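You operate a simulated robot arm through the tools that you are given. There is no shell and no other tool. Be economical: measure what you need, move in short steps, check, and stop when the job is done.

Carry out the task below with a simulated two-armed robot. There is one attempt and no reset: what you move stays moved.

Task
Pick up the travel cup marked "Merci" from the top of the pale wood bench with one hand, pass it to the other hand and put it on the middle top of the long table. Set down upright: travel cup.

Only the result counts: the job must be done as asked and must still hold three seconds after the hand-in. Knocking over, shifting, dropping, spilling or breaking anything else fails it.

Robot
Two 7-joint arms with two-finger parallel grippers on one trunk, on a base that drives. Base frame: it is fixed to the floor where the robot stands at the start and does not move with it; the origin is under the middle of the robot, x ahead of it, y to its left, z up. Lengths are in mm, angles in degrees, forces in N, time in s.
The left shoulder is at the start at [62, 197, 1079], the right one opposite. With the tool pointing down near the work surface each hand reaches from about 280 to 700 mm from the robot's upright axis, wherever it stands, measured 20 degrees to its own side. Places, roughly: middle top of the long table [-2500, 600, 700]. Payload 1.57 kg a hand.
The tool frame of a hand sits at the grasp point between the pads (the TCP): z along the fingers, y along the line on which they close. The tips reach 30 mm beyond it. The gripper opens to 110 mm. The fingers are 24 mm wide and 12 mm thick; the gripper's body (48 by 112 mm) begins 78 mm behind the TCP.
Orientation is that of the tool frame in the base frame, as a unit quaternion [x, y, z, w]. With the fingers straight down and closing along the base's y, the tool's x points along the base's -x, its y along +y and its z along -z.

Tools
- The arms move only by the tool servo_tool. It takes "left_series", "right_series" or both (then of equal length, played together; a hand with none holds still); each is a list of rows, each an object of numbers (a shift or turn left out is 0, a gripper value left out holds the last): "x", "y", "z": the shift along the tool's x, y, z in mm; "rx", "ry", "rz": the turn, a rotation vector about the tool's x, y, z in rad; "claw": the closure, from 0 (fully open) to 1 (shut). In form: [{"x": .., "y": .., "z": .., "rx": .., "ry": .., "rz": .., "claw": ..}, ...]. A call has 1 to 12 rows; each row shifts and turns the commanded pose from where the row before left it, along the tool's axes as they then stand. A row lasts 0.2 s, in which the tool goes at most 50 mm and 8.6 degrees; a call with a longer step from one row to the next is refused whole, and so is a gripper value outside its range. A pose out of reach is approached as far as the arm can. The call stops where the force on the tool passes 40 N (or 10 N more than at its start, if that is more) or the arm is blocked; 0.2 s more then pass. Each finger travels about 72 mm/s and halts on what it meets, pressing with about 26 N; the grip force reading is that of the motor and also rises with nothing between the fingers. The clock runs only during rows and for 0.2 s after the last one: add rows that do not move to give the fingers time. The reply holds the time, the measured pose of the TCP, the force on the tool along the base axes, the opening and the grip force, in the units named above and with some noise, with the torque about the TCP (base axes, N m) and any sound that the robot's microphone picked up, and new pictures: "pictures" is both (left out), scene, wrist or none (wrist: the cameras of the hands that moved).
- Cameras (640 x 400 px; columns grow to the right, rows downward): "scene" is now at [95.8, 8.7, 1649]; the picture's right is [0.15, -0.99, -0.00], its down [-0.89, -0.13, -0.44] and it looks along [0.44, 0.07, -0.90] (base axes); focal length 247 px, centre (320, 200). "left" rides on the left gripper at [70, -16, -141] in its tool frame; the picture's right is [0.23, 0.97, 0.00], its down [-0.85, 0.20, -0.48] and it looks along [-0.47, 0.11, 0.88] (tool axes); focal length 222 px, centre (320, 200). "right" rides on the right gripper at [70, 16, -141] in its tool frame; the picture's right is [-0.23, 0.97, 0.00], its down [-0.85, -0.20, -0.48] and it looks along [-0.47, -0.11, 0.88] (tool axes); focal length 222 px, centre (320, 200). There is no depth. A picture from a camera that has moved, and an enlarged one, comes with that camera's place and axes in the base frame and with its lens.
- move_column(by): slides the trunk up (or, below 0, down) by that many mm; the arms and the scene camera ride with it, the base frame stays. It gives what a move gives, with no picture.
- roll_base(legs): drives the robot by 1 to 6 legs, each [ahead, left, turn to the left] in mm, mm and degrees, along the robot's own axes; the way and the turn of a leg run together, so that a leg with both is an arc; at most 1500 mm and 180 degrees a leg. The arms and the cameras ride along, it lands a little off, and it stops where it bumps. It gives what a move gives, and a new picture of the scene camera.
- turn_head(pan, tilt): turns the head with the scene camera to pan (to the left, within 86 degrees either way) and tilt (down, from -29 to 69), counted from straight ahead of the robot. It gives what a move gives, and a new picture of the scene camera.
- enlarge(camera, box): a new picture of the part [left, top, right, bottom] of that camera's present view, enlarged. No time passes.
- close_job(): hands the job in; it is judged then, once.

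Go step by step. Nothing tells you exact positions but the pictures and the camera data: compare them with the known pose of the tool, close in by small moves and look again before you grip or let go. The budget is 120 turns and 260 pictures, counting those below and the enlarged ones. Unless the task says otherwise, let go and move clear before handing in, and close with one line.

The tools are called after ">>>" by a JSON object that holds its "api" and its "payload". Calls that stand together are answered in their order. servo_tool: Moves the arms, as the interface text tells. Its arguments: {"type":"object","properties":{"left_series":{"type":"array"},"right_series":{"type":"array"},"pictures":{"type":"string","enum":["both","scene","wrist","none"]}},"required":[]} The other tools are called the same way: move_column (by) slides the trunk up or down; roll_base (legs) drives the base; turn_head (pan, tilt) turns the head that bears the scene camera; enlarge (camera, box) takes an enlarged picture of a part of a camera's view; close_job () hands the job in.

At the start:

```text
time: 0.0
left_ee_pos: [421.5, 157.6, 1086.6]
left_tcp_rot: [0.0, 1.0, 0.0, -0.001]
left_contact_force: [0.1, 0.1, -0.3]
left_moment: [0.04, 0.05, 0.04]
left_opening: 110.4
left_gripper_force: 0.2
right_ee_pos: [352.6, -144.2, 1013.7]
right_tcp_rot: [0.0, 1.0, 0.0, -0.001]
right_contact_force: [-0.1, 0.3, 0.3]
right_moment: [0.02, 0.0, -0.03]
right_opening: 110.0
right_gripper_force: 0.0
trunk travel left (down, up): [-675.0, 315.0]
robot x, y, heading: [3.1, 5.2, -0.3]
head pan, tilt: [8.5, 63.5]
```

scene: 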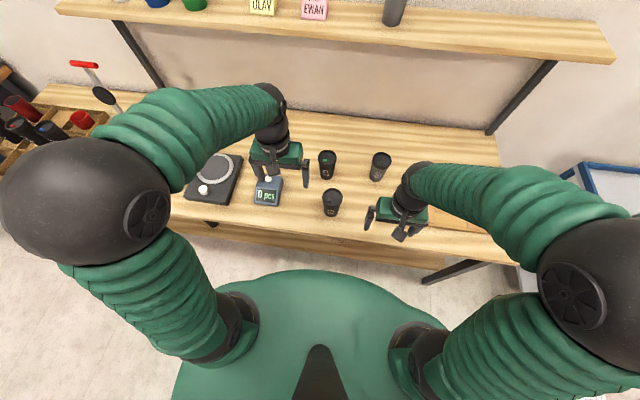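
right: 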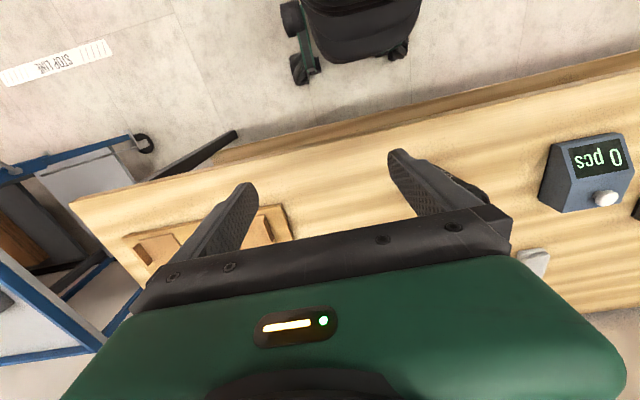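
left: 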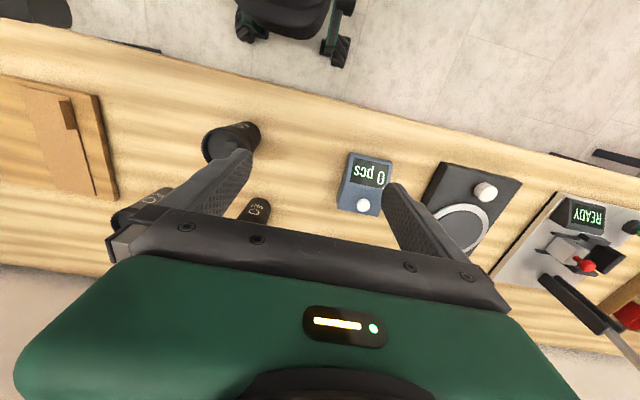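

I see three dark cups on the bench in front of the robot; I need to read their labels, so I enlarge the view around them.

>>> {"api": "enlarge", "payload": {"camera": "scene", "box": [300, 140, 400, 220]}}

>>> {"api": "enlarge", "payload": {"camera": "left", "box": [100, 100, 300, 225]}}

```text
5.00 times, centred on (350, 180) of scene
camera zoom: at [95.8, 8.7, 1649.0], right [0.15, -0.99, 0.0], down [-0.89, -0.13, -0.44], along [0.44, 0.07, -0.9], focal length 1236 px, centre (170, 300)
```

zoom: 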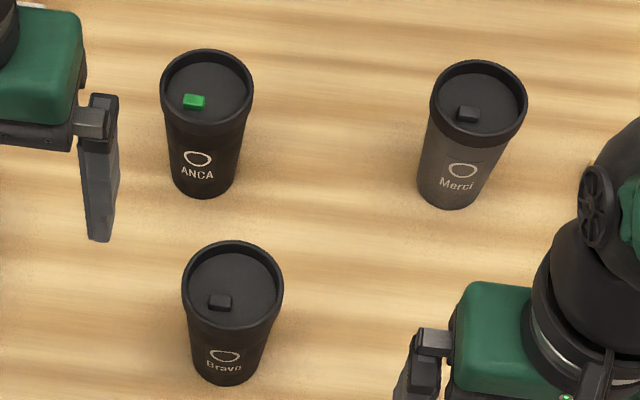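

```text
3.20 times, centred on (200, 162) of left
camera zoom: at [351.9, 140.2, 1227.6], right [-0.23, 0.97, 0.0], down [0.86, 0.2, 0.48], along [0.47, 0.11, -0.88], focal length 711 px, centre (704, 320)
```

zoom: 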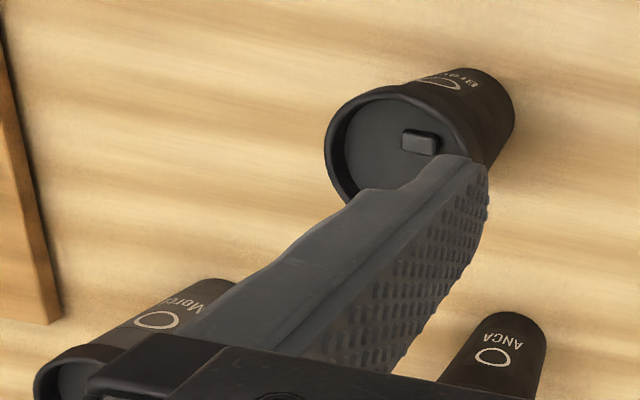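

The Merci cup is the right-rear one, with its lid at roughly [651, -132, 905] and a bench top near z 770. I'll move the right hand ahead at its present height and look again.

>>> {"api": "servo_tool", "payload": {"right_series": [{"x": -40}, {"x": -40}, {"x": -40}, {"x": -40}, {"x": -20, "y": 6}, {}]}}

```text
time: 1.4
left_ee_pos: [419.2, 157.2, 1086.6]
left_tcp_rot: [0.0, 1.0, -0.001, 0.001]
left_contact_force: [-0.7, -0.4, -0.5]
left_moment: [0.0, 0.0, -0.01]
left_opening: 110.1
left_gripper_force: 0.1
right_ee_pos: [534.0, -137.1, 1015.5]
right_tcp_rot: [0.001, 1.0, 0.0, 0.002]
right_contact_force: [0.0, 0.0, 0.8]
right_moment: [0.02, 0.02, -0.04]
right_opening: 109.7
right_gripper_force: 0.0
trunk travel left (down, up): [-675.0, 315.0]
robot x, y, heading: [-0.2, 2.3, -0.1]
head pan, tilt: [8.5, 63.5]
camera scene: at [95.4, 8.9, 1649.0], right [0.15, -0.99, 0.0], down [-0.89, -0.13, -0.45], along [0.44, 0.07, -0.9], focal length 247 px, centre (320, 200)
camera right: at [463.3, -122.6, 1157.0], right [0.23, 0.97, 0.0], down [0.85, -0.2, 0.48], along [0.47, -0.11, -0.88], focal length 222 px, centre (320, 200)
```

scene: 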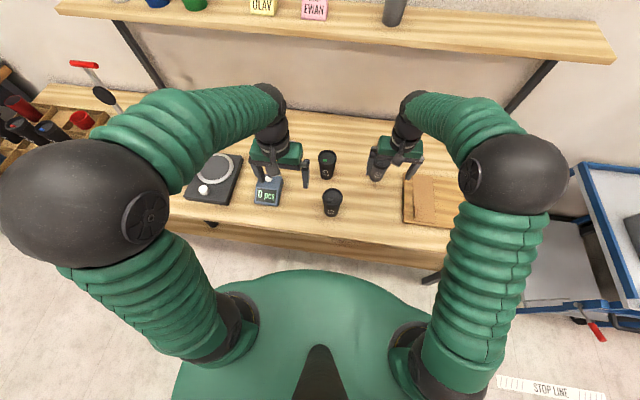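
right: 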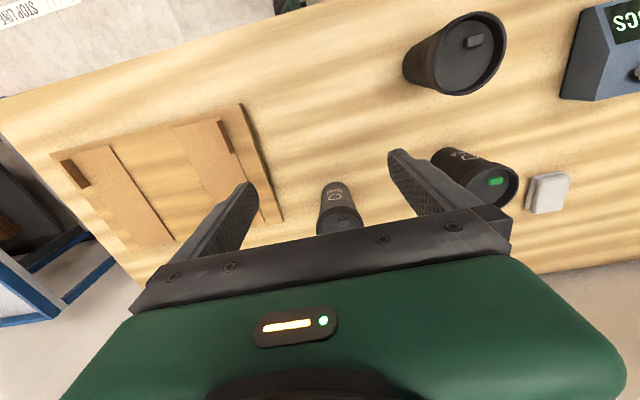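

The Merci cup now lies just ahead of the right hand. I zoom in to refine its position.

>>> {"api": "enlarge", "payload": {"camera": "right", "box": [280, 160, 400, 235]}}

>>> {"api": "enlarge", "payload": {"camera": "right", "box": [380, 0, 540, 100]}}

```text
5.33 times, centred on (340, 198) of right
camera zoom: at [463.3, -122.6, 1157.0], right [0.23, 0.97, 0.0], down [0.85, -0.2, 0.48], along [0.47, -0.11, -0.88], focal length 1185 px, centre (213, 213)
```

zoom: 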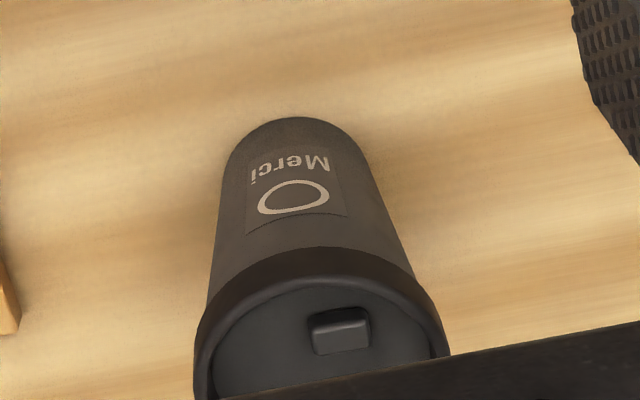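

```text
4.00 times, centred on (460, 50) of right
camera zoom: at [463.3, -122.6, 1157.0], right [0.23, 0.97, 0.0], down [0.85, -0.2, 0.48], along [0.47, -0.11, -0.88], focal length 888 px, centre (-240, 800)
```

zoom: 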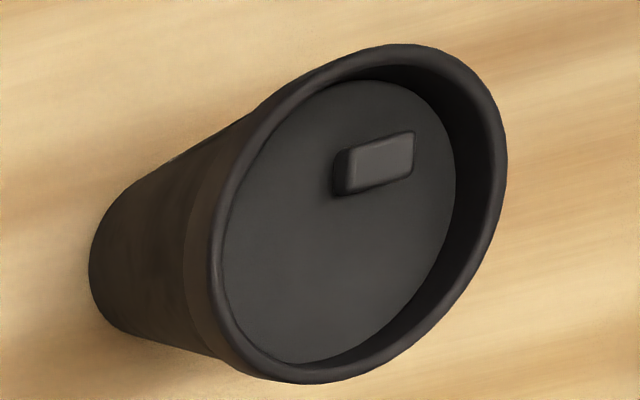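

Refined lid centre is about [654, -136, 900], diameter about 68 mm. I move above it and come halfway down.

>>> {"api": "servo_tool", "payload": {"right_series": [{"x": -40}, {"x": -40}, {"x": -40}, {}, {"z": 35}, {"z": 30}, {}]}}

```text
time: 3.0
left_ee_pos: [419.6, 157.8, 1086.7]
left_tcp_rot: [-0.001, 1.0, 0.001, 0.0]
left_contact_force: [-0.1, 0.3, -1.0]
left_moment: [0.03, -0.01, 0.01]
left_opening: 110.1
left_gripper_force: 0.1
right_ee_pos: [653.4, -135.2, 949.3]
right_tcp_rot: [0.0, 1.0, 0.0, 0.0]
right_contact_force: [0.1, -0.1, 0.5]
right_moment: [0.01, -0.01, 0.05]
right_opening: 110.1
right_gripper_force: 0.0
trunk travel left (down, up): [-675.0, 315.0]
robot x, y, heading: [1.6, -0.4, -0.3]
head pan, tilt: [8.5, 63.5]
camera scene: at [96.4, 8.7, 1649.0], right [0.15, -0.99, 0.0], down [-0.89, -0.13, -0.44], along [0.44, 0.07, -0.9], focal length 247 px, centre (320, 200)
camera right: at [583.0, -122.5, 1090.0], right [0.23, 0.97, 0.0], down [0.85, -0.2, 0.48], along [0.47, -0.11, -0.88], focal length 222 px, centre (320, 200)
```

scene: 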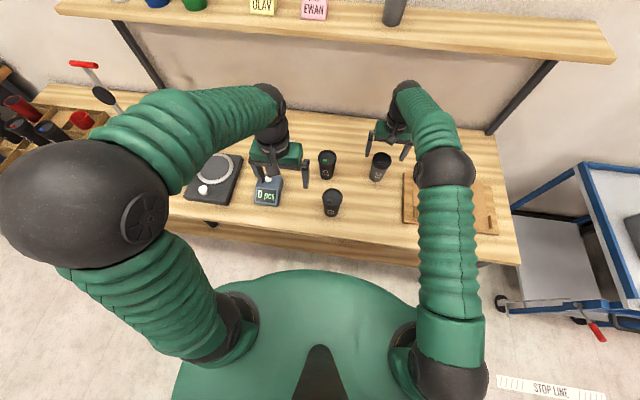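
right: 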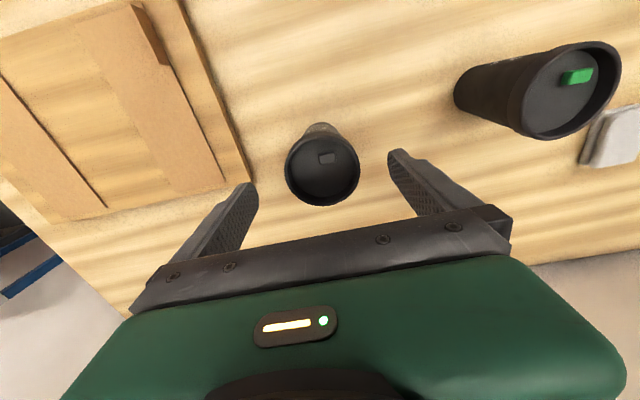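

The cup sits centred between the fingers at about [653, -137]. I descend to z 880 and close.

>>> {"api": "servo_tool", "payload": {"right_series": [{"z": 25, "y": -1}, {"z": 25}, {"z": 19}, {}], "pictures": "wrist"}}

```text
time: 4.0
left_ee_pos: [422.6, 157.7, 1085.9]
left_tcp_rot: [0.0, 1.0, 0.0, 0.0]
left_contact_force: [0.2, 0.5, -0.2]
left_moment: [0.01, 0.01, 0.02]
left_opening: 110.1
left_gripper_force: 0.1
right_ee_pos: [654.0, -136.3, 878.8]
right_tcp_rot: [0.0, 1.0, 0.001, 0.0]
right_contact_force: [-1.0, -0.2, 0.6]
right_moment: [0.05, -0.01, -0.02]
right_opening: 110.0
right_gripper_force: 0.0
trunk travel left (down, up): [-675.0, 315.0]
robot x, y, heading: [0.6, 0.6, -0.1]
head pan, tilt: [8.5, 63.5]
camera right: at [583.2, -122.9, 1020.4], right [0.23, 0.97, 0.0], down [0.86, -0.2, 0.48], along [0.47, -0.11, -0.88], focal length 222 px, centre (320, 200)
```

right: 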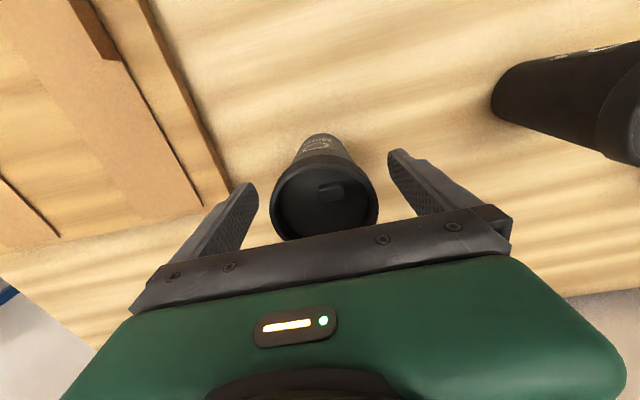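

The lid is centred between the pads, with its top near z 890. I go 8 mm lower and close.

>>> {"api": "servo_tool", "payload": {"right_series": [{"z": 8}, {"claw": 1}, {"claw": 1}, {"claw": 1}, {"claw": 1}, {"claw": 1}], "pictures": "wrist"}}

```text
time: 5.4
left_ee_pos: [421.7, 158.0, 1084.9]
left_tcp_rot: [0.0, 1.0, -0.001, 0.0]
left_contact_force: [-0.1, 0.7, -0.3]
left_moment: [-0.04, -0.01, -0.02]
left_opening: 109.8
left_gripper_force: 0.1
right_ee_pos: [653.1, -137.4, 871.4]
right_tcp_rot: [0.0, 1.0, 0.0, 0.0]
right_contact_force: [-0.2, 0.3, -0.2]
right_moment: [0.01, -0.02, 0.01]
right_opening: 69.5
right_gripper_force: 9.6
trunk travel left (down, up): [-675.0, 315.0]
robot x, y, heading: [-4.1, -0.3, 0.1]
head pan, tilt: [8.5, 63.5]
camera right: at [583.2, -122.9, 1012.9], right [0.23, 0.97, 0.0], down [0.86, -0.2, 0.48], along [0.47, -0.11, -0.88], focal length 222 px, centre (320, 200)
```

right: 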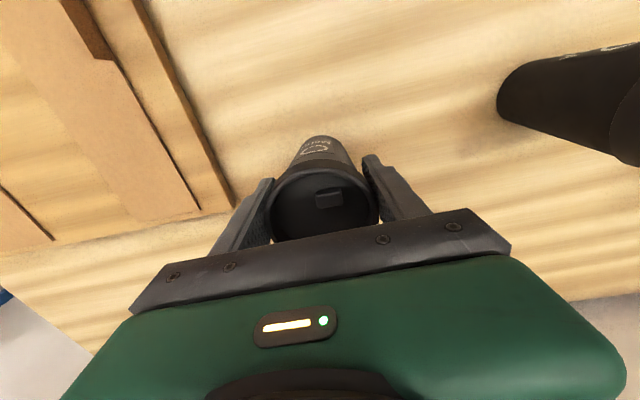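

The fingers stopped at 69.5 mm on the lid. I let the grip build and lift gently.

>>> {"api": "servo_tool", "payload": {"right_series": [{}, {}, {}, {"z": -8}, {"z": -12}, {"z": -20}, {"z": -20}, {}]}}

```text
time: 7.2
left_ee_pos: [421.4, 156.9, 1085.6]
left_tcp_rot: [0.0, 1.0, -0.001, 0.0]
left_contact_force: [-0.9, -0.4, 0.4]
left_moment: [0.0, 0.03, 0.05]
left_opening: 110.0
left_gripper_force: 0.1
right_ee_pos: [653.8, -137.5, 930.1]
right_tcp_rot: [-0.001, 1.0, 0.0, -0.001]
right_contact_force: [-1.1, 0.8, -2.2]
right_moment: [-0.03, 0.0, -0.01]
right_opening: 69.8
right_gripper_force: 10.7
trunk travel left (down, up): [-675.0, 315.0]
robot x, y, heading: [1.3, 0.1, -0.1]
head pan, tilt: [8.5, 63.5]
camera scene: at [98.1, 8.7, 1648.8], right [0.15, -0.99, 0.0], down [-0.89, -0.13, -0.44], along [0.44, 0.07, -0.9], focal length 247 px, centre (320, 200)
camera right: at [584.3, -122.5, 1072.1], right [0.23, 0.97, 0.0], down [0.86, -0.2, 0.48], along [0.46, -0.11, -0.88], focal length 222 px, centre (320, 200)
```

scene: 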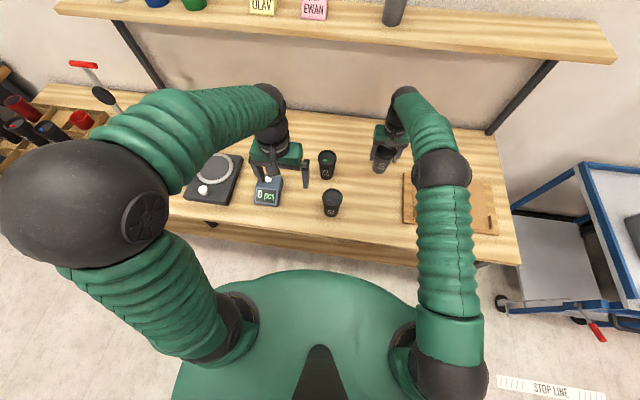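
right: 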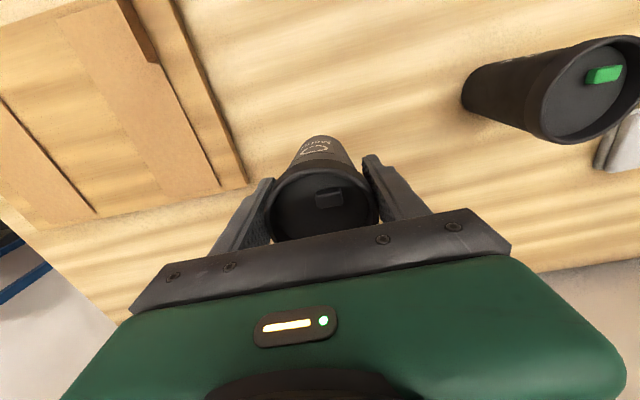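

The cup is lifted (about 2 N). I raise it above the other cups and pull it back toward the robot.

>>> {"api": "servo_tool", "payload": {"right_series": [{"z": -30}, {"z": -30}, {"z": -30}, {"z": -20}, {"x": 25}, {"x": 35}, {"x": 40}, {"x": 40}, {"x": 40}, {"x": 40}, {"x": 25}, {}], "pictures": "scene"}}

```text
time: 9.8
left_ee_pos: [422.1, 155.8, 1085.2]
left_tcp_rot: [0.0, 1.0, 0.0, -0.001]
left_contact_force: [0.8, -0.6, 0.4]
left_moment: [-0.01, 0.0, -0.01]
left_opening: 110.1
left_gripper_force: 0.1
right_ee_pos: [407.0, -139.0, 1041.6]
right_tcp_rot: [0.0, 1.0, 0.0, -0.001]
right_contact_force: [-0.4, 0.2, -1.9]
right_moment: [-0.02, 0.03, 0.0]
right_opening: 69.6
right_gripper_force: 10.1
trunk travel left (down, up): [-675.0, 315.0]
robot x, y, heading: [1.1, -3.1, 0.1]
head pan, tilt: [8.5, 63.5]
camera scene: at [97.2, 8.6, 1648.9], right [0.15, -0.99, 0.0], down [-0.89, -0.13, -0.44], along [0.44, 0.07, -0.9], focal length 247 px, centre (320, 200)
```

scene: 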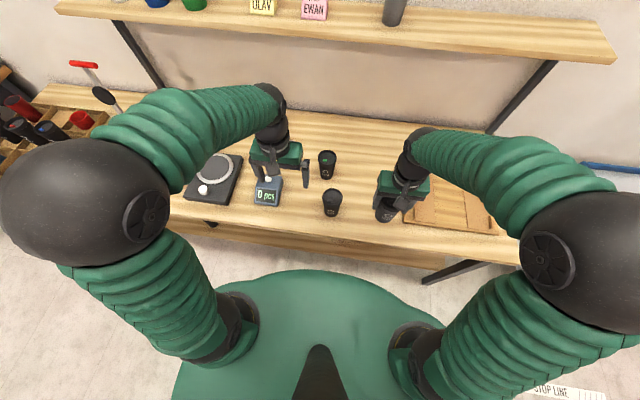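

The cup hangs upright in the right hand. Before driving I look around for obstacles.

>>> {"api": "turn_head", "payload": {"pan": 86, "tilt": 25}}

>>> {"api": "turn_head", "payload": {"pan": -86, "tilt": 25}}

```text
time: 11.3
left_ee_pos: [421.3, 158.1, 1085.4]
left_tcp_rot: [0.001, 1.0, 0.0, 0.0]
left_contact_force: [-0.1, 0.4, 0.8]
left_moment: [0.01, 0.05, 0.01]
left_opening: 109.8
left_gripper_force: 0.0
right_ee_pos: [406.9, -138.3, 1042.0]
right_tcp_rot: [0.001, 1.0, 0.0, 0.0]
right_contact_force: [-0.4, 0.7, -2.4]
right_moment: [0.01, -0.02, -0.03]
right_opening: 69.6
right_gripper_force: 10.2
trunk travel left (down, up): [-675.0, 315.0]
robot x, y, heading: [2.0, -1.0, -0.1]
head pan, tilt: [85.9, 25.0]
camera scene: at [41.0, 91.3, 1703.0], right [1.0, -0.07, 0.0], down [-0.03, -0.42, -0.91], along [0.06, 0.9, -0.42], focal length 247 px, centre (320, 200)
```

scene: 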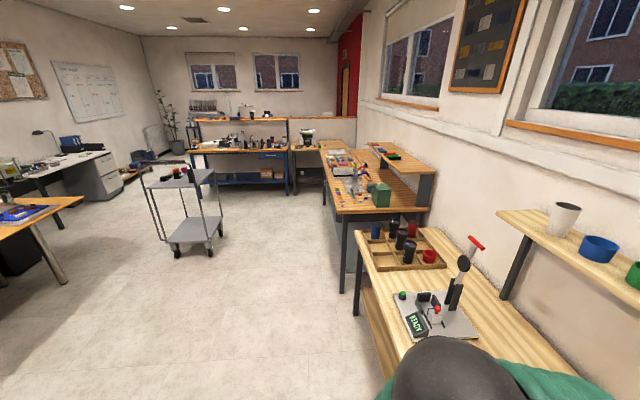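

```text
time: 13.9
left_ee_pos: [422.0, 158.6, 1087.1]
left_tcp_rot: [0.0, 1.0, 0.001, 0.0]
left_contact_force: [0.3, 0.0, 0.1]
left_moment: [0.0, 0.0, -0.01]
left_opening: 110.1
left_gripper_force: 0.2
right_ee_pos: [407.8, -138.8, 1042.1]
right_tcp_rot: [0.0, 1.0, 0.0, 0.0]
right_contact_force: [0.2, -0.4, -2.1]
right_moment: [0.03, 0.01, -0.02]
right_opening: 69.7
right_gripper_force: 10.4
trunk travel left (down, up): [-675.0, 315.0]
robot x, y, heading: [5.2, 1.6, -0.1]
head pan, tilt: [-85.9, 25.0]
camera scene: at [41.0, -92.7, 1703.0], right [-1.0, -0.07, 0.0], down [-0.03, 0.42, -0.91], along [0.06, -0.9, -0.42], focal length 247 px, centre (320, 200)
```

scene: 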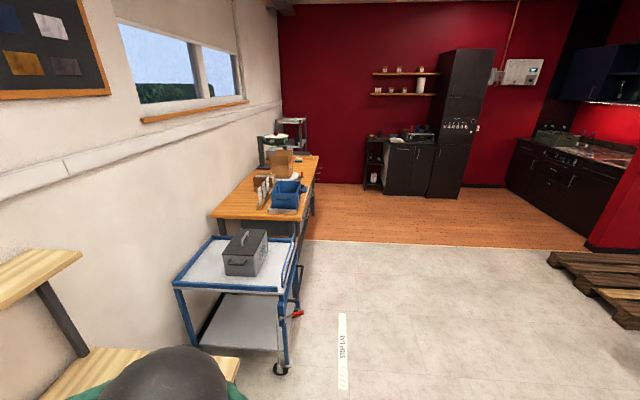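

The area behind seems open on both sides, with the long table likely ahead of x ≈ -2100. I back off the bench, then turn left and look.

>>> {"api": "turn_head", "payload": {"pan": 0, "tilt": 30}}

>>> {"api": "roll_base", "payload": {"legs": [[-450, 0, 0], [0, 0, 90]]}}

>>> {"api": "turn_head", "payload": {"pan": 80, "tilt": 25}}

```text
time: 15.5
left_ee_pos: [420.9, 157.4, 1086.4]
left_tcp_rot: [0.0, 1.0, 0.0, 0.0]
left_contact_force: [0.1, -0.2, -0.1]
left_moment: [-0.02, 0.04, 0.03]
left_opening: 109.8
left_gripper_force: 0.0
right_ee_pos: [407.5, -138.4, 1041.7]
right_tcp_rot: [0.001, 1.0, 0.001, -0.001]
right_contact_force: [0.8, 0.1, -1.2]
right_moment: [0.0, 0.04, -0.01]
right_opening: 69.6
right_gripper_force: 9.9
trunk travel left (down, up): [-675.0, 315.0]
robot x, y, heading: [2.9, -0.8, -0.1]
head pan, tilt: [0.0, 30.0]
camera scene: at [124.9, -0.7, 1694.9], right [0.0, -1.0, 0.0], down [-0.5, 0.0, -0.87], along [0.87, 0.0, -0.5], focal length 247 px, centre (320, 200)
```

scene: 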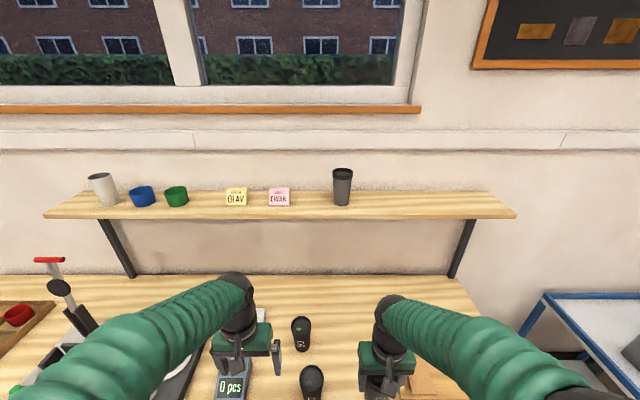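

```text
time: 22.1
left_ee_pos: [-613.4, 419.8, 1085.8]
left_tcp_rot: [0.71, -0.704, 0.0, 0.001]
left_contact_force: [0.8, -0.1, 0.5]
left_moment: [-0.02, 0.0, 0.03]
left_opening: 110.0
left_gripper_force: 0.0
right_ee_pos: [-318.9, 408.9, 1042.3]
right_tcp_rot: [0.71, -0.704, 0.0, 0.0]
right_contact_force: [0.2, -0.3, -1.3]
right_moment: [0.03, 0.01, -0.02]
right_opening: 69.8
right_gripper_force: 10.6
trunk travel left (down, up): [-675.0, 315.0]
robot x, y, heading: [-448.9, -1.4, 90.3]
head pan, tilt: [0.0, 30.0]
camera scene: at [-453.1, 122.7, 1694.9], right [1.0, 0.01, 0.0], down [0.0, -0.5, -0.86], along [-0.01, 0.86, -0.5], focal length 247 px, centre (320, 200)
```

scene: 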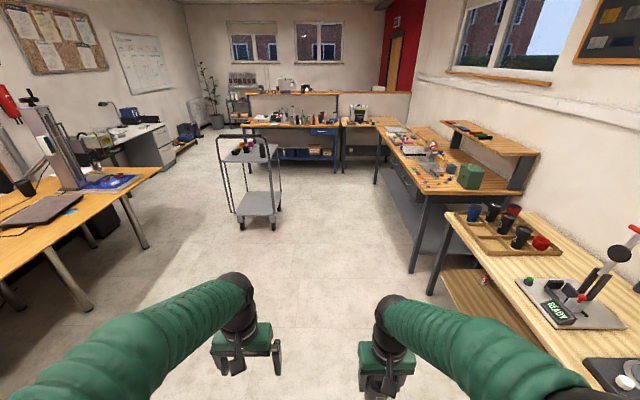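

```text
time: 23.6
left_ee_pos: [-614.9, 418.3, 1087.8]
left_tcp_rot: [0.71, -0.704, -0.001, -0.001]
left_contact_force: [0.3, 0.1, 0.0]
left_moment: [0.0, 0.01, -0.01]
left_opening: 110.2
left_gripper_force: 0.2
right_ee_pos: [-318.6, 407.7, 1040.5]
right_tcp_rot: [0.71, -0.705, 0.0, 0.0]
right_contact_force: [0.1, 0.1, -1.0]
right_moment: [0.01, 0.0, 0.02]
right_opening: 69.5
right_gripper_force: 9.5
trunk travel left (down, up): [-675.0, 315.0]
robot x, y, heading: [-454.0, 2.2, 90.2]
head pan, tilt: [80.0, 25.0]
camera scene: at [-543.6, 47.4, 1703.0], right [0.17, 0.99, 0.0], down [0.42, -0.07, -0.91], along [-0.89, 0.15, -0.42], focal length 247 px, centre (320, 200)
```

scene: 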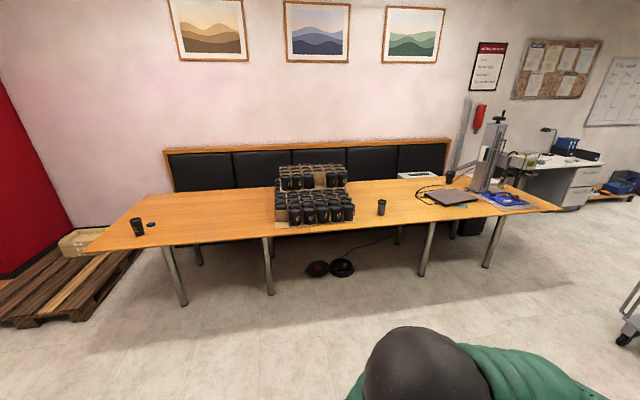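

The long table is visible, with cup crates at its middle, a laptop on the right. I zoom in on the middle.

>>> {"api": "enlarge", "payload": {"camera": "scene", "box": [180, 140, 500, 300]}}

```text
2.00 times, centred on (340, 220) of scene
camera zoom: at [-543.6, 47.4, 1703.0], right [0.17, 0.99, 0.0], down [0.42, -0.07, -0.91], along [-0.89, 0.15, -0.42], focal length 495 px, centre (280, 160)
```

zoom: 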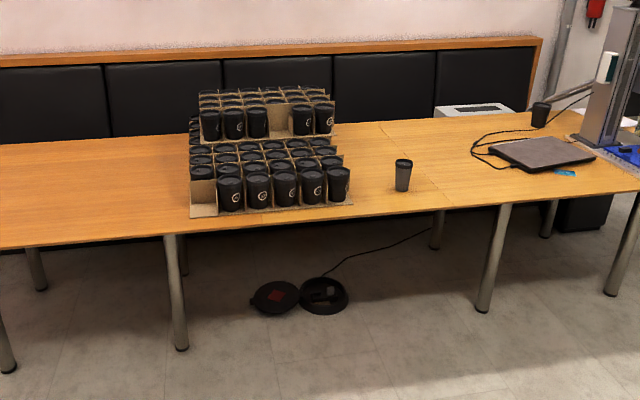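

The long table's middle top holds a crate and one cup; there's a free spot right of the crate around [-2200, 740]. First comes the handover: I move the cup forward-centre with the right hand while the left hand turns toward a side grasp.

>>> {"api": "turn_head", "payload": {"pan": 0, "tilt": 60}}

>>> {"api": "servo_tool", "payload": {"right_series": [{"x": -29, "y": 13}, {"x": -29, "y": 13}, {"x": -29, "y": 13}, {"x": -29, "y": 13}, {"x": -29, "y": 13}, {"x": -28, "y": 13}, {}, {}, {}, {}, {}, {}], "left_series": [{"rz": 0.131}, {"rz": 0.131}, {"rz": 0.131}, {"rz": 0.131}, {"rz": 0.131}, {"rz": 0.131}, {"ry": -0.131}, {"ry": -0.131}, {"ry": -0.131}, {"ry": -0.131}, {"ry": -0.131}, {"ry": -0.131}]}}

```text
time: 25.1
left_ee_pos: [-615.6, 419.9, 1087.2]
left_tcp_rot: [0.71, -0.704, 0.001, 0.0]
left_contact_force: [-0.1, -0.8, 0.6]
left_moment: [0.02, 0.04, -0.03]
left_opening: 109.9
left_gripper_force: 0.0
right_ee_pos: [-319.2, 407.7, 1041.7]
right_tcp_rot: [0.71, -0.704, 0.0, 0.0]
right_contact_force: [0.9, -0.1, -1.1]
right_moment: [0.02, -0.02, 0.0]
right_opening: 69.6
right_gripper_force: 10.2
trunk travel left (down, up): [-675.0, 315.0]
robot x, y, heading: [-454.7, 0.1, 90.1]
head pan, tilt: [0.0, 60.0]
camera scene: at [-453.3, 98.9, 1652.9], right [1.0, 0.01, 0.0], down [0.01, -0.87, -0.5], along [-0.01, 0.5, -0.87], focal length 247 px, centre (320, 200)
```

scene: 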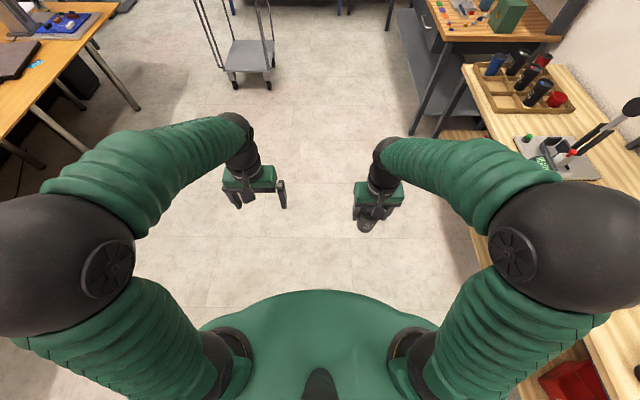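

```text
time: 27.7
left_ee_pos: [-616.5, 419.3, 1085.5]
left_tcp_rot: [-0.358, 0.851, 0.148, 0.354]
left_contact_force: [-1.2, -0.3, -0.9]
left_moment: [0.02, -0.03, 0.01]
left_opening: 110.0
left_gripper_force: 0.1
right_ee_pos: [-399.0, 581.4, 1042.3]
right_tcp_rot: [0.71, -0.704, 0.0, -0.001]
right_contact_force: [-0.2, 0.2, -0.8]
right_moment: [0.01, 0.01, -0.01]
right_opening: 69.7
right_gripper_force: 10.3
trunk travel left (down, up): [-675.0, 315.0]
robot x, y, heading: [-452.4, -1.8, 90.4]
head pan, tilt: [0.0, 60.0]
camera scene: at [-455.1, 100.4, 1652.8], right [1.0, 0.01, 0.0], down [0.01, -0.87, -0.5], along [0.0, 0.5, -0.87], focal length 247 px, centre (320, 200)
camera right: at [-415.2, 510.1, 1183.0], right [-0.98, 0.22, 0.0], down [0.19, 0.86, 0.48], along [0.11, 0.47, -0.88], focal length 222 px, centre (320, 200)
camera left: at [-709.9, 300.7, 1136.7], right [-0.81, 0.57, -0.16], down [0.04, 0.33, 0.94], along [0.59, 0.75, -0.29], focal length 222 px, centre (320, 200)
```

scene: 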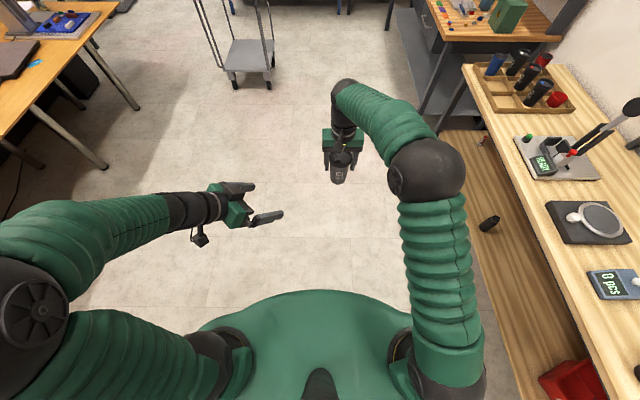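
right: 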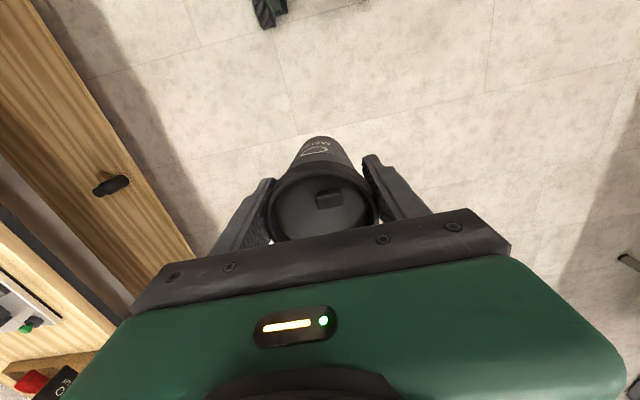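
left: 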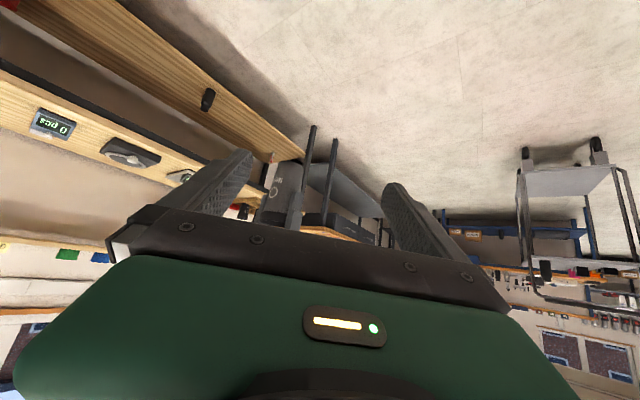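

The cup is held firmly. To keep the fingers of both hands from colliding, I turn the right hand 45° about the cup's axis and bring the left hand to a pre-grasp pose about 130 mm from the cup.

>>> {"api": "servo_tool", "payload": {"right_series": [{"rz": -0.131}, {"rz": -0.131}, {"rz": -0.131}, {"rz": -0.131}, {"rz": -0.131}, {"rz": -0.131}, {}, {}, {}], "left_series": [{"ry": -0.131}, {"ry": -0.131}, {}, {"x": 3.5, "y": -7.8, "z": 33.9}, {"x": 3.5, "y": -7.8, "z": 33.9}, {"x": 3.5, "y": -7.8, "z": 33.9}, {"x": 3.5, "y": -7.8, "z": 33.9}, {"x": 3.5, "y": -7.8, "z": 33.7}, {}]}}

```text
time: 29.7
left_ee_pos: [-494.0, 492.9, 987.3]
left_tcp_rot: [-0.334, 0.799, 0.194, 0.462]
left_contact_force: [-0.5, -0.1, 0.6]
left_moment: [0.02, 0.02, -0.01]
left_opening: 110.3
left_gripper_force: 0.1
left hand out of reach, approached as far as the arm can: row 2
right_ee_pos: [-398.2, 579.3, 1043.1]
right_tcp_rot: [0.926, -0.378, -0.001, 0.0]
right_contact_force: [-1.1, -0.1, -2.1]
right_moment: [0.02, -0.03, 0.0]
right_opening: 69.6
right_gripper_force: 10.1
trunk travel left (down, up): [-675.0, 315.0]
robot x, y, heading: [-456.5, 1.0, 90.7]
head pan, tilt: [0.0, 60.0]
camera scene: at [-452.9, 99.3, 1652.9], right [1.0, 0.01, 0.0], down [0.01, -0.87, -0.5], along [0.0, 0.5, -0.87], focal length 247 px, centre (320, 200)
camera right: at [-361.1, 517.3, 1184.3], right [-0.84, -0.54, 0.0], down [-0.47, 0.74, 0.48], along [-0.26, 0.4, -0.88], focal length 222 px, centre (320, 200)
camera left: at [-593.2, 369.8, 997.3], right [-0.77, 0.6, -0.2], down [-0.13, 0.15, 0.98], along [0.62, 0.78, -0.03], focal length 222 px, centre (320, 200)
```

scene: 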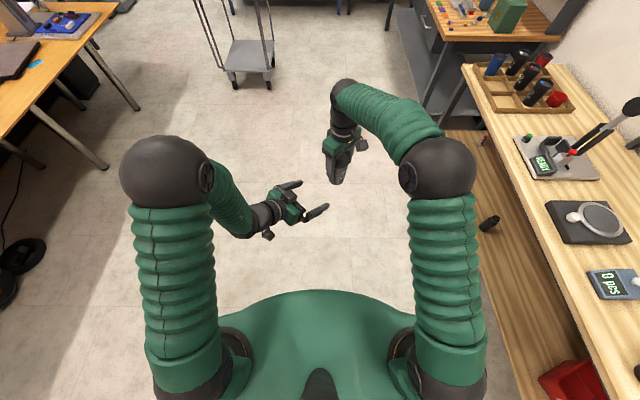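
right: 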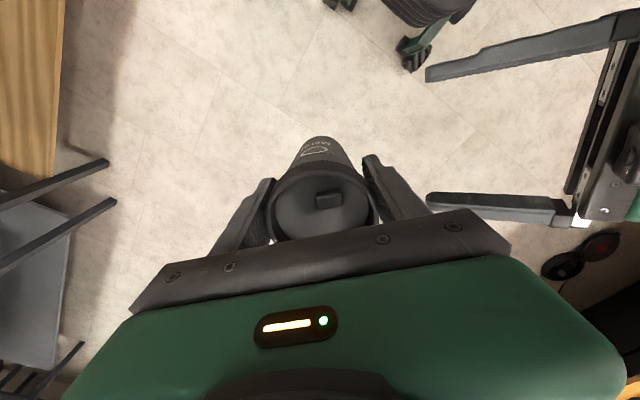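
left: 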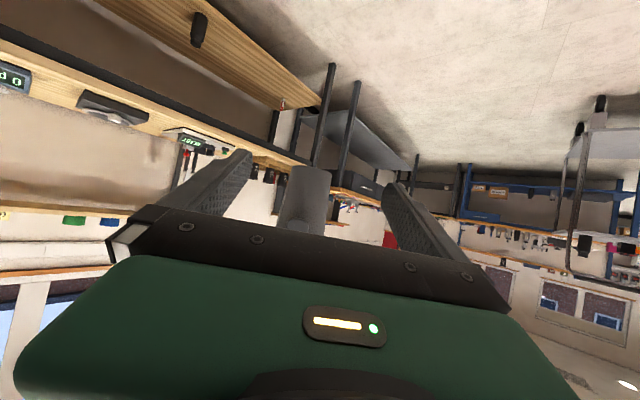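

The left hand sees the cup (image upside down). I zoom in to measure the cup's bottom height and lateral alignment.

>>> {"api": "enlarge", "payload": {"camera": "left", "box": [230, 140, 390, 240]}}

>>> {"api": "enlarge", "payload": {"camera": "scene", "box": [220, 90, 420, 250]}}

```text
4.00 times, centred on (310, 190) of left
camera zoom: at [-593.2, 369.8, 997.3], right [-0.77, 0.6, -0.2], down [-0.13, 0.15, 0.98], along [0.62, 0.78, -0.03], focal length 888 px, centre (360, 240)
```

zoom: 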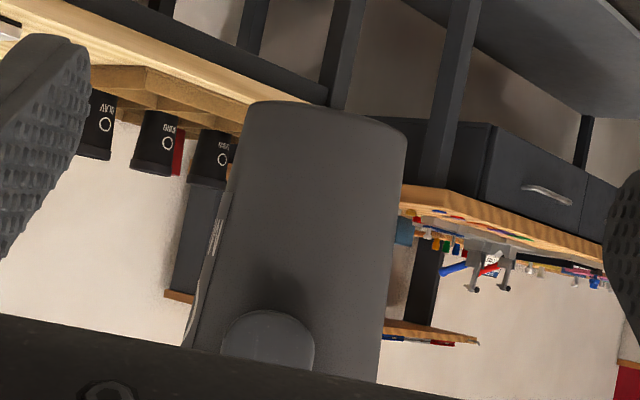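

```text
2.50 times, centred on (320, 170) of scene
camera zoom: at [-452.9, 99.3, 1652.9], right [1.0, 0.01, 0.0], down [0.01, -0.87, -0.5], along [0.0, 0.5, -0.87], focal length 618 px, centre (320, 275)
```

zoom: 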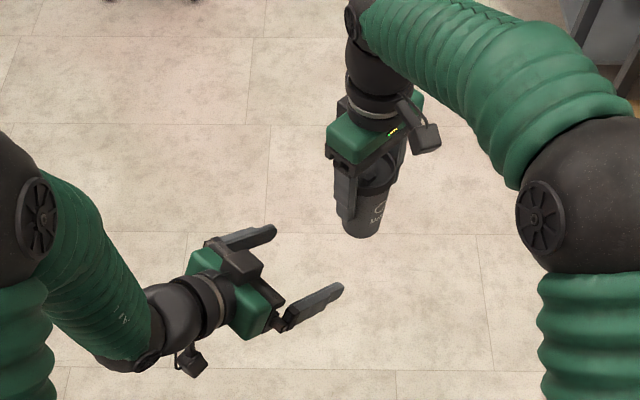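

The cup bottom is at about z 949, so the left TCP at 987 grips 38 mm above it, well below the right fingertips. I advance 60 mm horizontally with a small lateral correction and check.

>>> {"api": "servo_tool", "payload": {"left_series": [{"x": -10, "y": -2, "z": 17.3}, {"x": -10, "y": -2, "z": 17.3}, {"x": -10, "z": 17.3}, {}]}}

>>> {"api": "enlarge", "payload": {"camera": "left", "box": [190, 115, 430, 265]}}

>>> {"api": "enlarge", "payload": {"camera": "scene", "box": [250, 110, 400, 230]}}

```text
time: 30.7
left_ee_pos: [-448.6, 534.5, 988.6]
left_tcp_rot: [-0.334, 0.799, 0.193, 0.462]
left_contact_force: [0.4, -0.2, 0.0]
left_moment: [-0.02, 0.01, -0.01]
left_opening: 110.1
left_gripper_force: 0.0
right_ee_pos: [-399.1, 580.1, 1042.4]
right_tcp_rot: [0.926, -0.378, 0.0, -0.001]
right_contact_force: [-0.2, 0.3, -2.8]
right_moment: [-0.02, 0.0, -0.02]
right_opening: 69.7
right_gripper_force: 10.0
trunk travel left (down, up): [-675.0, 315.0]
robot x, y, heading: [-453.3, -1.5, 90.4]
head pan, tilt: [0.0, 60.0]
camera scene: at [-453.5, 100.6, 1652.8], right [1.0, 0.01, 0.0], down [0.01, -0.87, -0.5], along [0.0, 0.5, -0.87], focal length 247 px, centre (320, 200)
camera left: at [-547.9, 410.4, 997.8], right [-0.77, 0.6, -0.2], down [-0.13, 0.15, 0.98], along [0.62, 0.78, -0.03], focal length 222 px, centre (320, 200)
```

scene: 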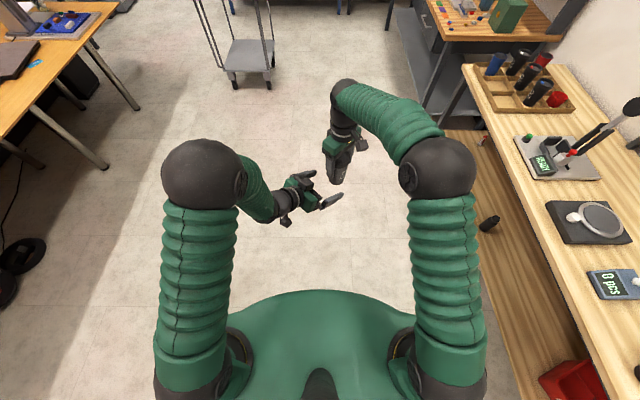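
left: 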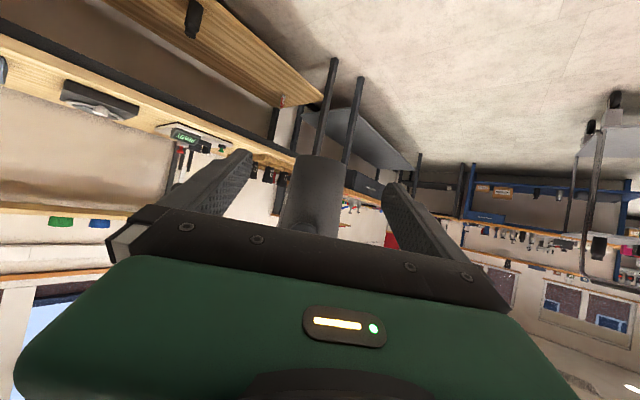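

```text
2.67 times, centred on (310, 190) of left
camera zoom: at [-547.9, 410.4, 997.8], right [-0.77, 0.6, -0.2], down [-0.13, 0.15, 0.98], along [0.62, 0.78, -0.03], focal length 592 px, centre (347, 227)
```

zoom: 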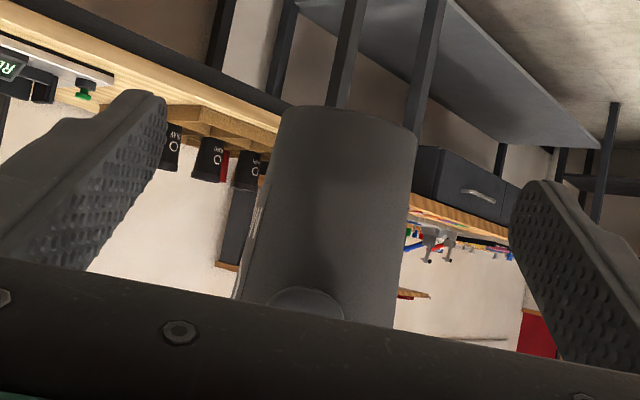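

```text
3.33 times, centred on (325, 170) of scene
camera zoom: at [-453.5, 100.6, 1652.8], right [1.0, 0.01, 0.0], down [0.01, -0.87, -0.5], along [0.0, 0.5, -0.87], focal length 824 px, centre (303, 300)
```

zoom: 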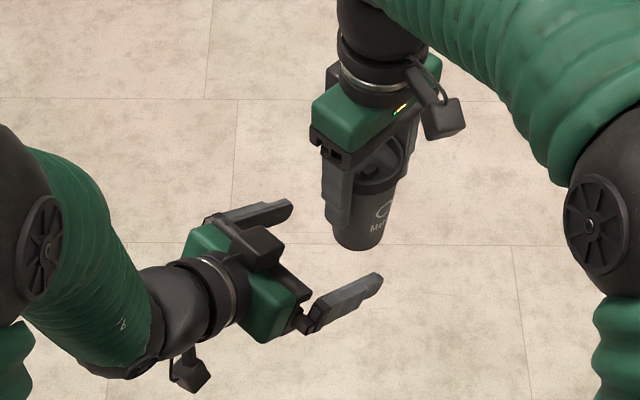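

Alignment looks centred within a few mm. I advance the last 57 mm so the cup is inside the open fingers.

>>> {"api": "servo_tool", "payload": {"left_series": [{"x": -7.5, "z": 13}, {"x": -7.5, "z": 13}, {"x": -7.5, "z": 13}, {"x": -6, "z": 10.4}, {}]}}

>>> {"api": "enlarge", "payload": {"camera": "left", "box": [190, 115, 430, 265]}}

>>> {"api": "enlarge", "payload": {"camera": "scene", "box": [270, 110, 400, 220]}}

```text
time: 31.9
left_ee_pos: [-407.4, 576.5, 988.0]
left_tcp_rot: [-0.335, 0.798, 0.195, 0.462]
left_contact_force: [0.0, -0.1, 0.7]
left_moment: [-0.02, -0.03, 0.03]
left_opening: 110.0
left_gripper_force: 0.0
right_ee_pos: [-398.2, 580.8, 1043.0]
right_tcp_rot: [0.926, -0.378, -0.001, 0.0]
right_contact_force: [0.3, 0.2, -1.5]
right_moment: [-0.02, 0.02, -0.02]
right_opening: 69.6
right_gripper_force: 10.1
trunk travel left (down, up): [-675.0, 315.0]
robot x, y, heading: [-452.3, -2.4, 90.6]
head pan, tilt: [0.0, 60.0]
camera scene: at [-452.9, 100.4, 1652.8], right [1.0, 0.01, 0.0], down [0.01, -0.87, -0.5], along [0.0, 0.5, -0.87], focal length 247 px, centre (320, 200)
camera left: at [-506.9, 452.4, 998.6], right [-0.77, 0.6, -0.2], down [-0.13, 0.15, 0.98], along [0.62, 0.78, -0.03], focal length 222 px, centre (320, 200)
```

scene: 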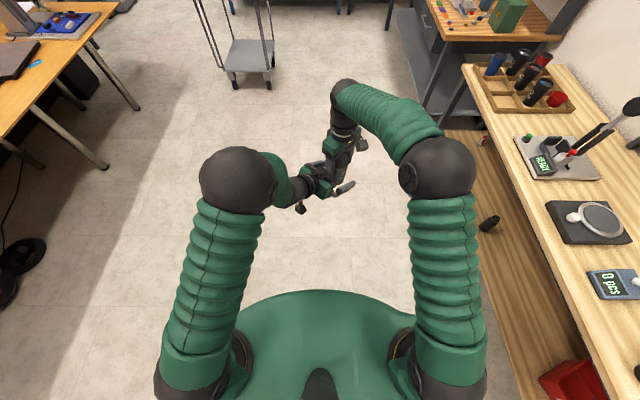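
left: 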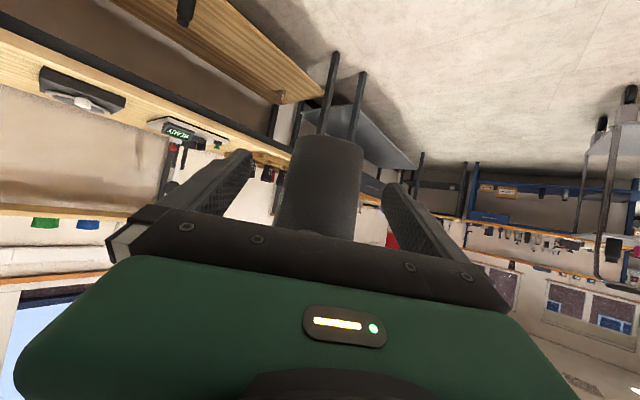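

```text
2.67 times, centred on (310, 190) of left
camera zoom: at [-506.9, 452.4, 998.6], right [-0.77, 0.6, -0.2], down [-0.13, 0.15, 0.98], along [0.62, 0.78, -0.03], focal length 592 px, centre (347, 227)
```

zoom: 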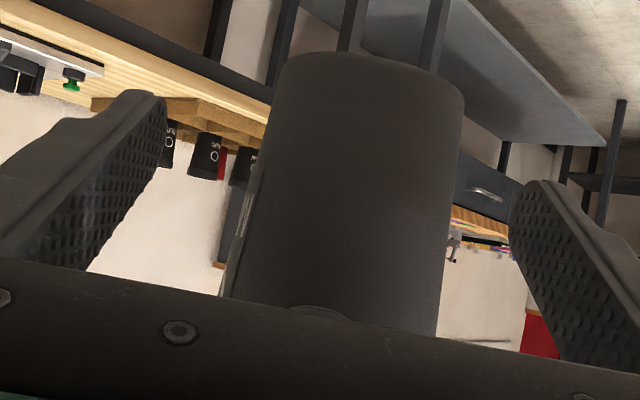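

```text
3.64 times, centred on (335, 165) of scene
camera zoom: at [-452.9, 100.4, 1652.8], right [1.0, 0.01, 0.0], down [0.01, -0.87, -0.5], along [0.0, 0.5, -0.87], focal length 899 px, centre (266, 327)
```

zoom: 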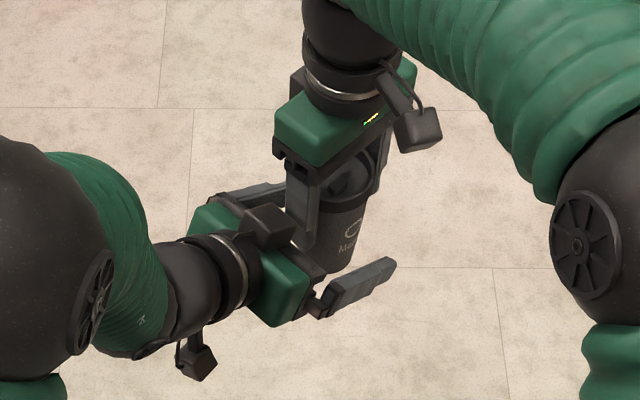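

The cup is well within the open left fingers, offset about 2 mm. I correct this and close the left gripper.

>>> {"api": "servo_tool", "payload": {"left_series": [{"y": 2}, {"claw": 1}, {"claw": 1}, {"claw": 1}, {"claw": 1}, {"claw": 1}, {"claw": 1}, {}, {}], "pictures": "wrist"}}

>>> {"api": "enlarge", "payload": {"camera": "scene", "box": [270, 110, 400, 220]}}

```text
time: 33.9
left_ee_pos: [-409.1, 578.5, 988.7]
left_tcp_rot: [-0.334, 0.798, 0.193, 0.462]
left_contact_force: [0.2, 2.7, 0.9]
left_moment: [-0.1, -0.01, -0.02]
left_opening: 56.8
left_gripper_force: 9.6
right_ee_pos: [-399.0, 580.9, 1042.9]
right_tcp_rot: [0.926, -0.377, 0.0, 0.0]
right_contact_force: [1.1, -2.2, 0.7]
right_moment: [-0.02, 0.02, 0.01]
right_opening: 69.4
right_gripper_force: 9.5
trunk travel left (down, up): [-675.0, 315.0]
robot x, y, heading: [-450.8, 0.5, 90.6]
head pan, tilt: [0.0, 60.0]
camera left: at [-508.3, 453.3, 998.4], right [-0.77, 0.6, -0.2], down [-0.13, 0.15, 0.98], along [0.62, 0.78, -0.03], focal length 222 px, centre (320, 200)
```

left: 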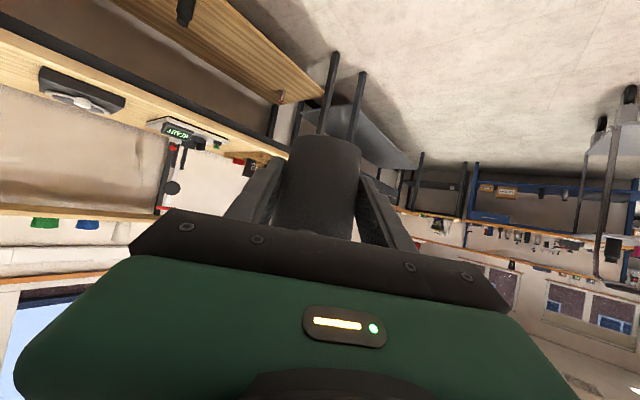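

```text
3.64 times, centred on (335, 165) of scene
camera zoom: at [-452.9, 100.6, 1652.8], right [1.0, 0.01, 0.0], down [0.01, -0.87, -0.5], along [0.0, 0.5, -0.87], focal length 899 px, centre (266, 327)
```

zoom: 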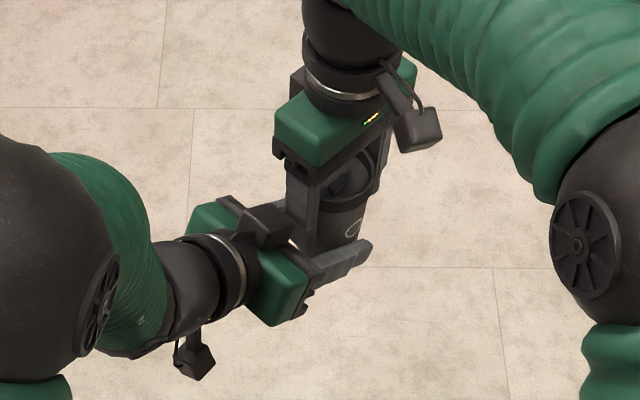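

Both hands hold the cup with little stress. I open the right gripper only partway (to about 86 mm, to avoid the left palm), then check before raising it.

>>> {"api": "servo_tool", "payload": {"right_series": [{"claw": 0.7}, {"claw": 0.35}, {"claw": 0.22}, {"claw": 0.22}, {"claw": 0.22}], "pictures": "wrist"}}

>>> {"api": "enlarge", "payload": {"camera": "left", "box": [190, 115, 430, 265]}}

```text
time: 35.1
left_ee_pos: [-409.1, 578.5, 988.2]
left_tcp_rot: [-0.334, 0.799, 0.193, 0.462]
left_contact_force: [-0.3, -1.4, -1.4]
left_moment: [0.17, -0.06, 0.05]
left_opening: 56.7
left_gripper_force: 9.9
right_ee_pos: [-398.0, 580.3, 1042.8]
right_tcp_rot: [0.926, -0.377, 0.0, 0.0]
right_contact_force: [0.7, 1.7, 0.5]
right_moment: [-0.07, 0.04, -0.08]
right_opening: 84.1
right_gripper_force: 0.0
trunk travel left (down, up): [-675.0, 315.0]
robot x, y, heading: [-455.9, 1.1, 90.6]
head pan, tilt: [0.0, 60.0]
camera right: at [-361.1, 518.3, 1183.8], right [-0.84, -0.54, 0.0], down [-0.47, 0.74, 0.48], along [-0.26, 0.4, -0.88], focal length 222 px, centre (320, 200)
```

right: 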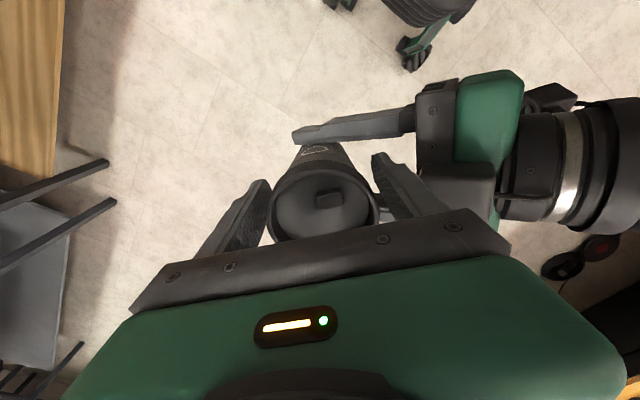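

```text
2.67 times, centred on (310, 190) of left
camera zoom: at [-508.3, 453.2, 998.3], right [-0.77, 0.6, -0.2], down [-0.13, 0.15, 0.98], along [0.62, 0.78, -0.03], focal length 592 px, centre (347, 227)
```

zoom: 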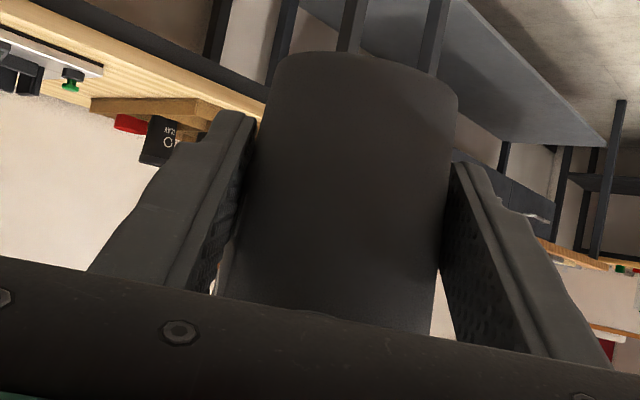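

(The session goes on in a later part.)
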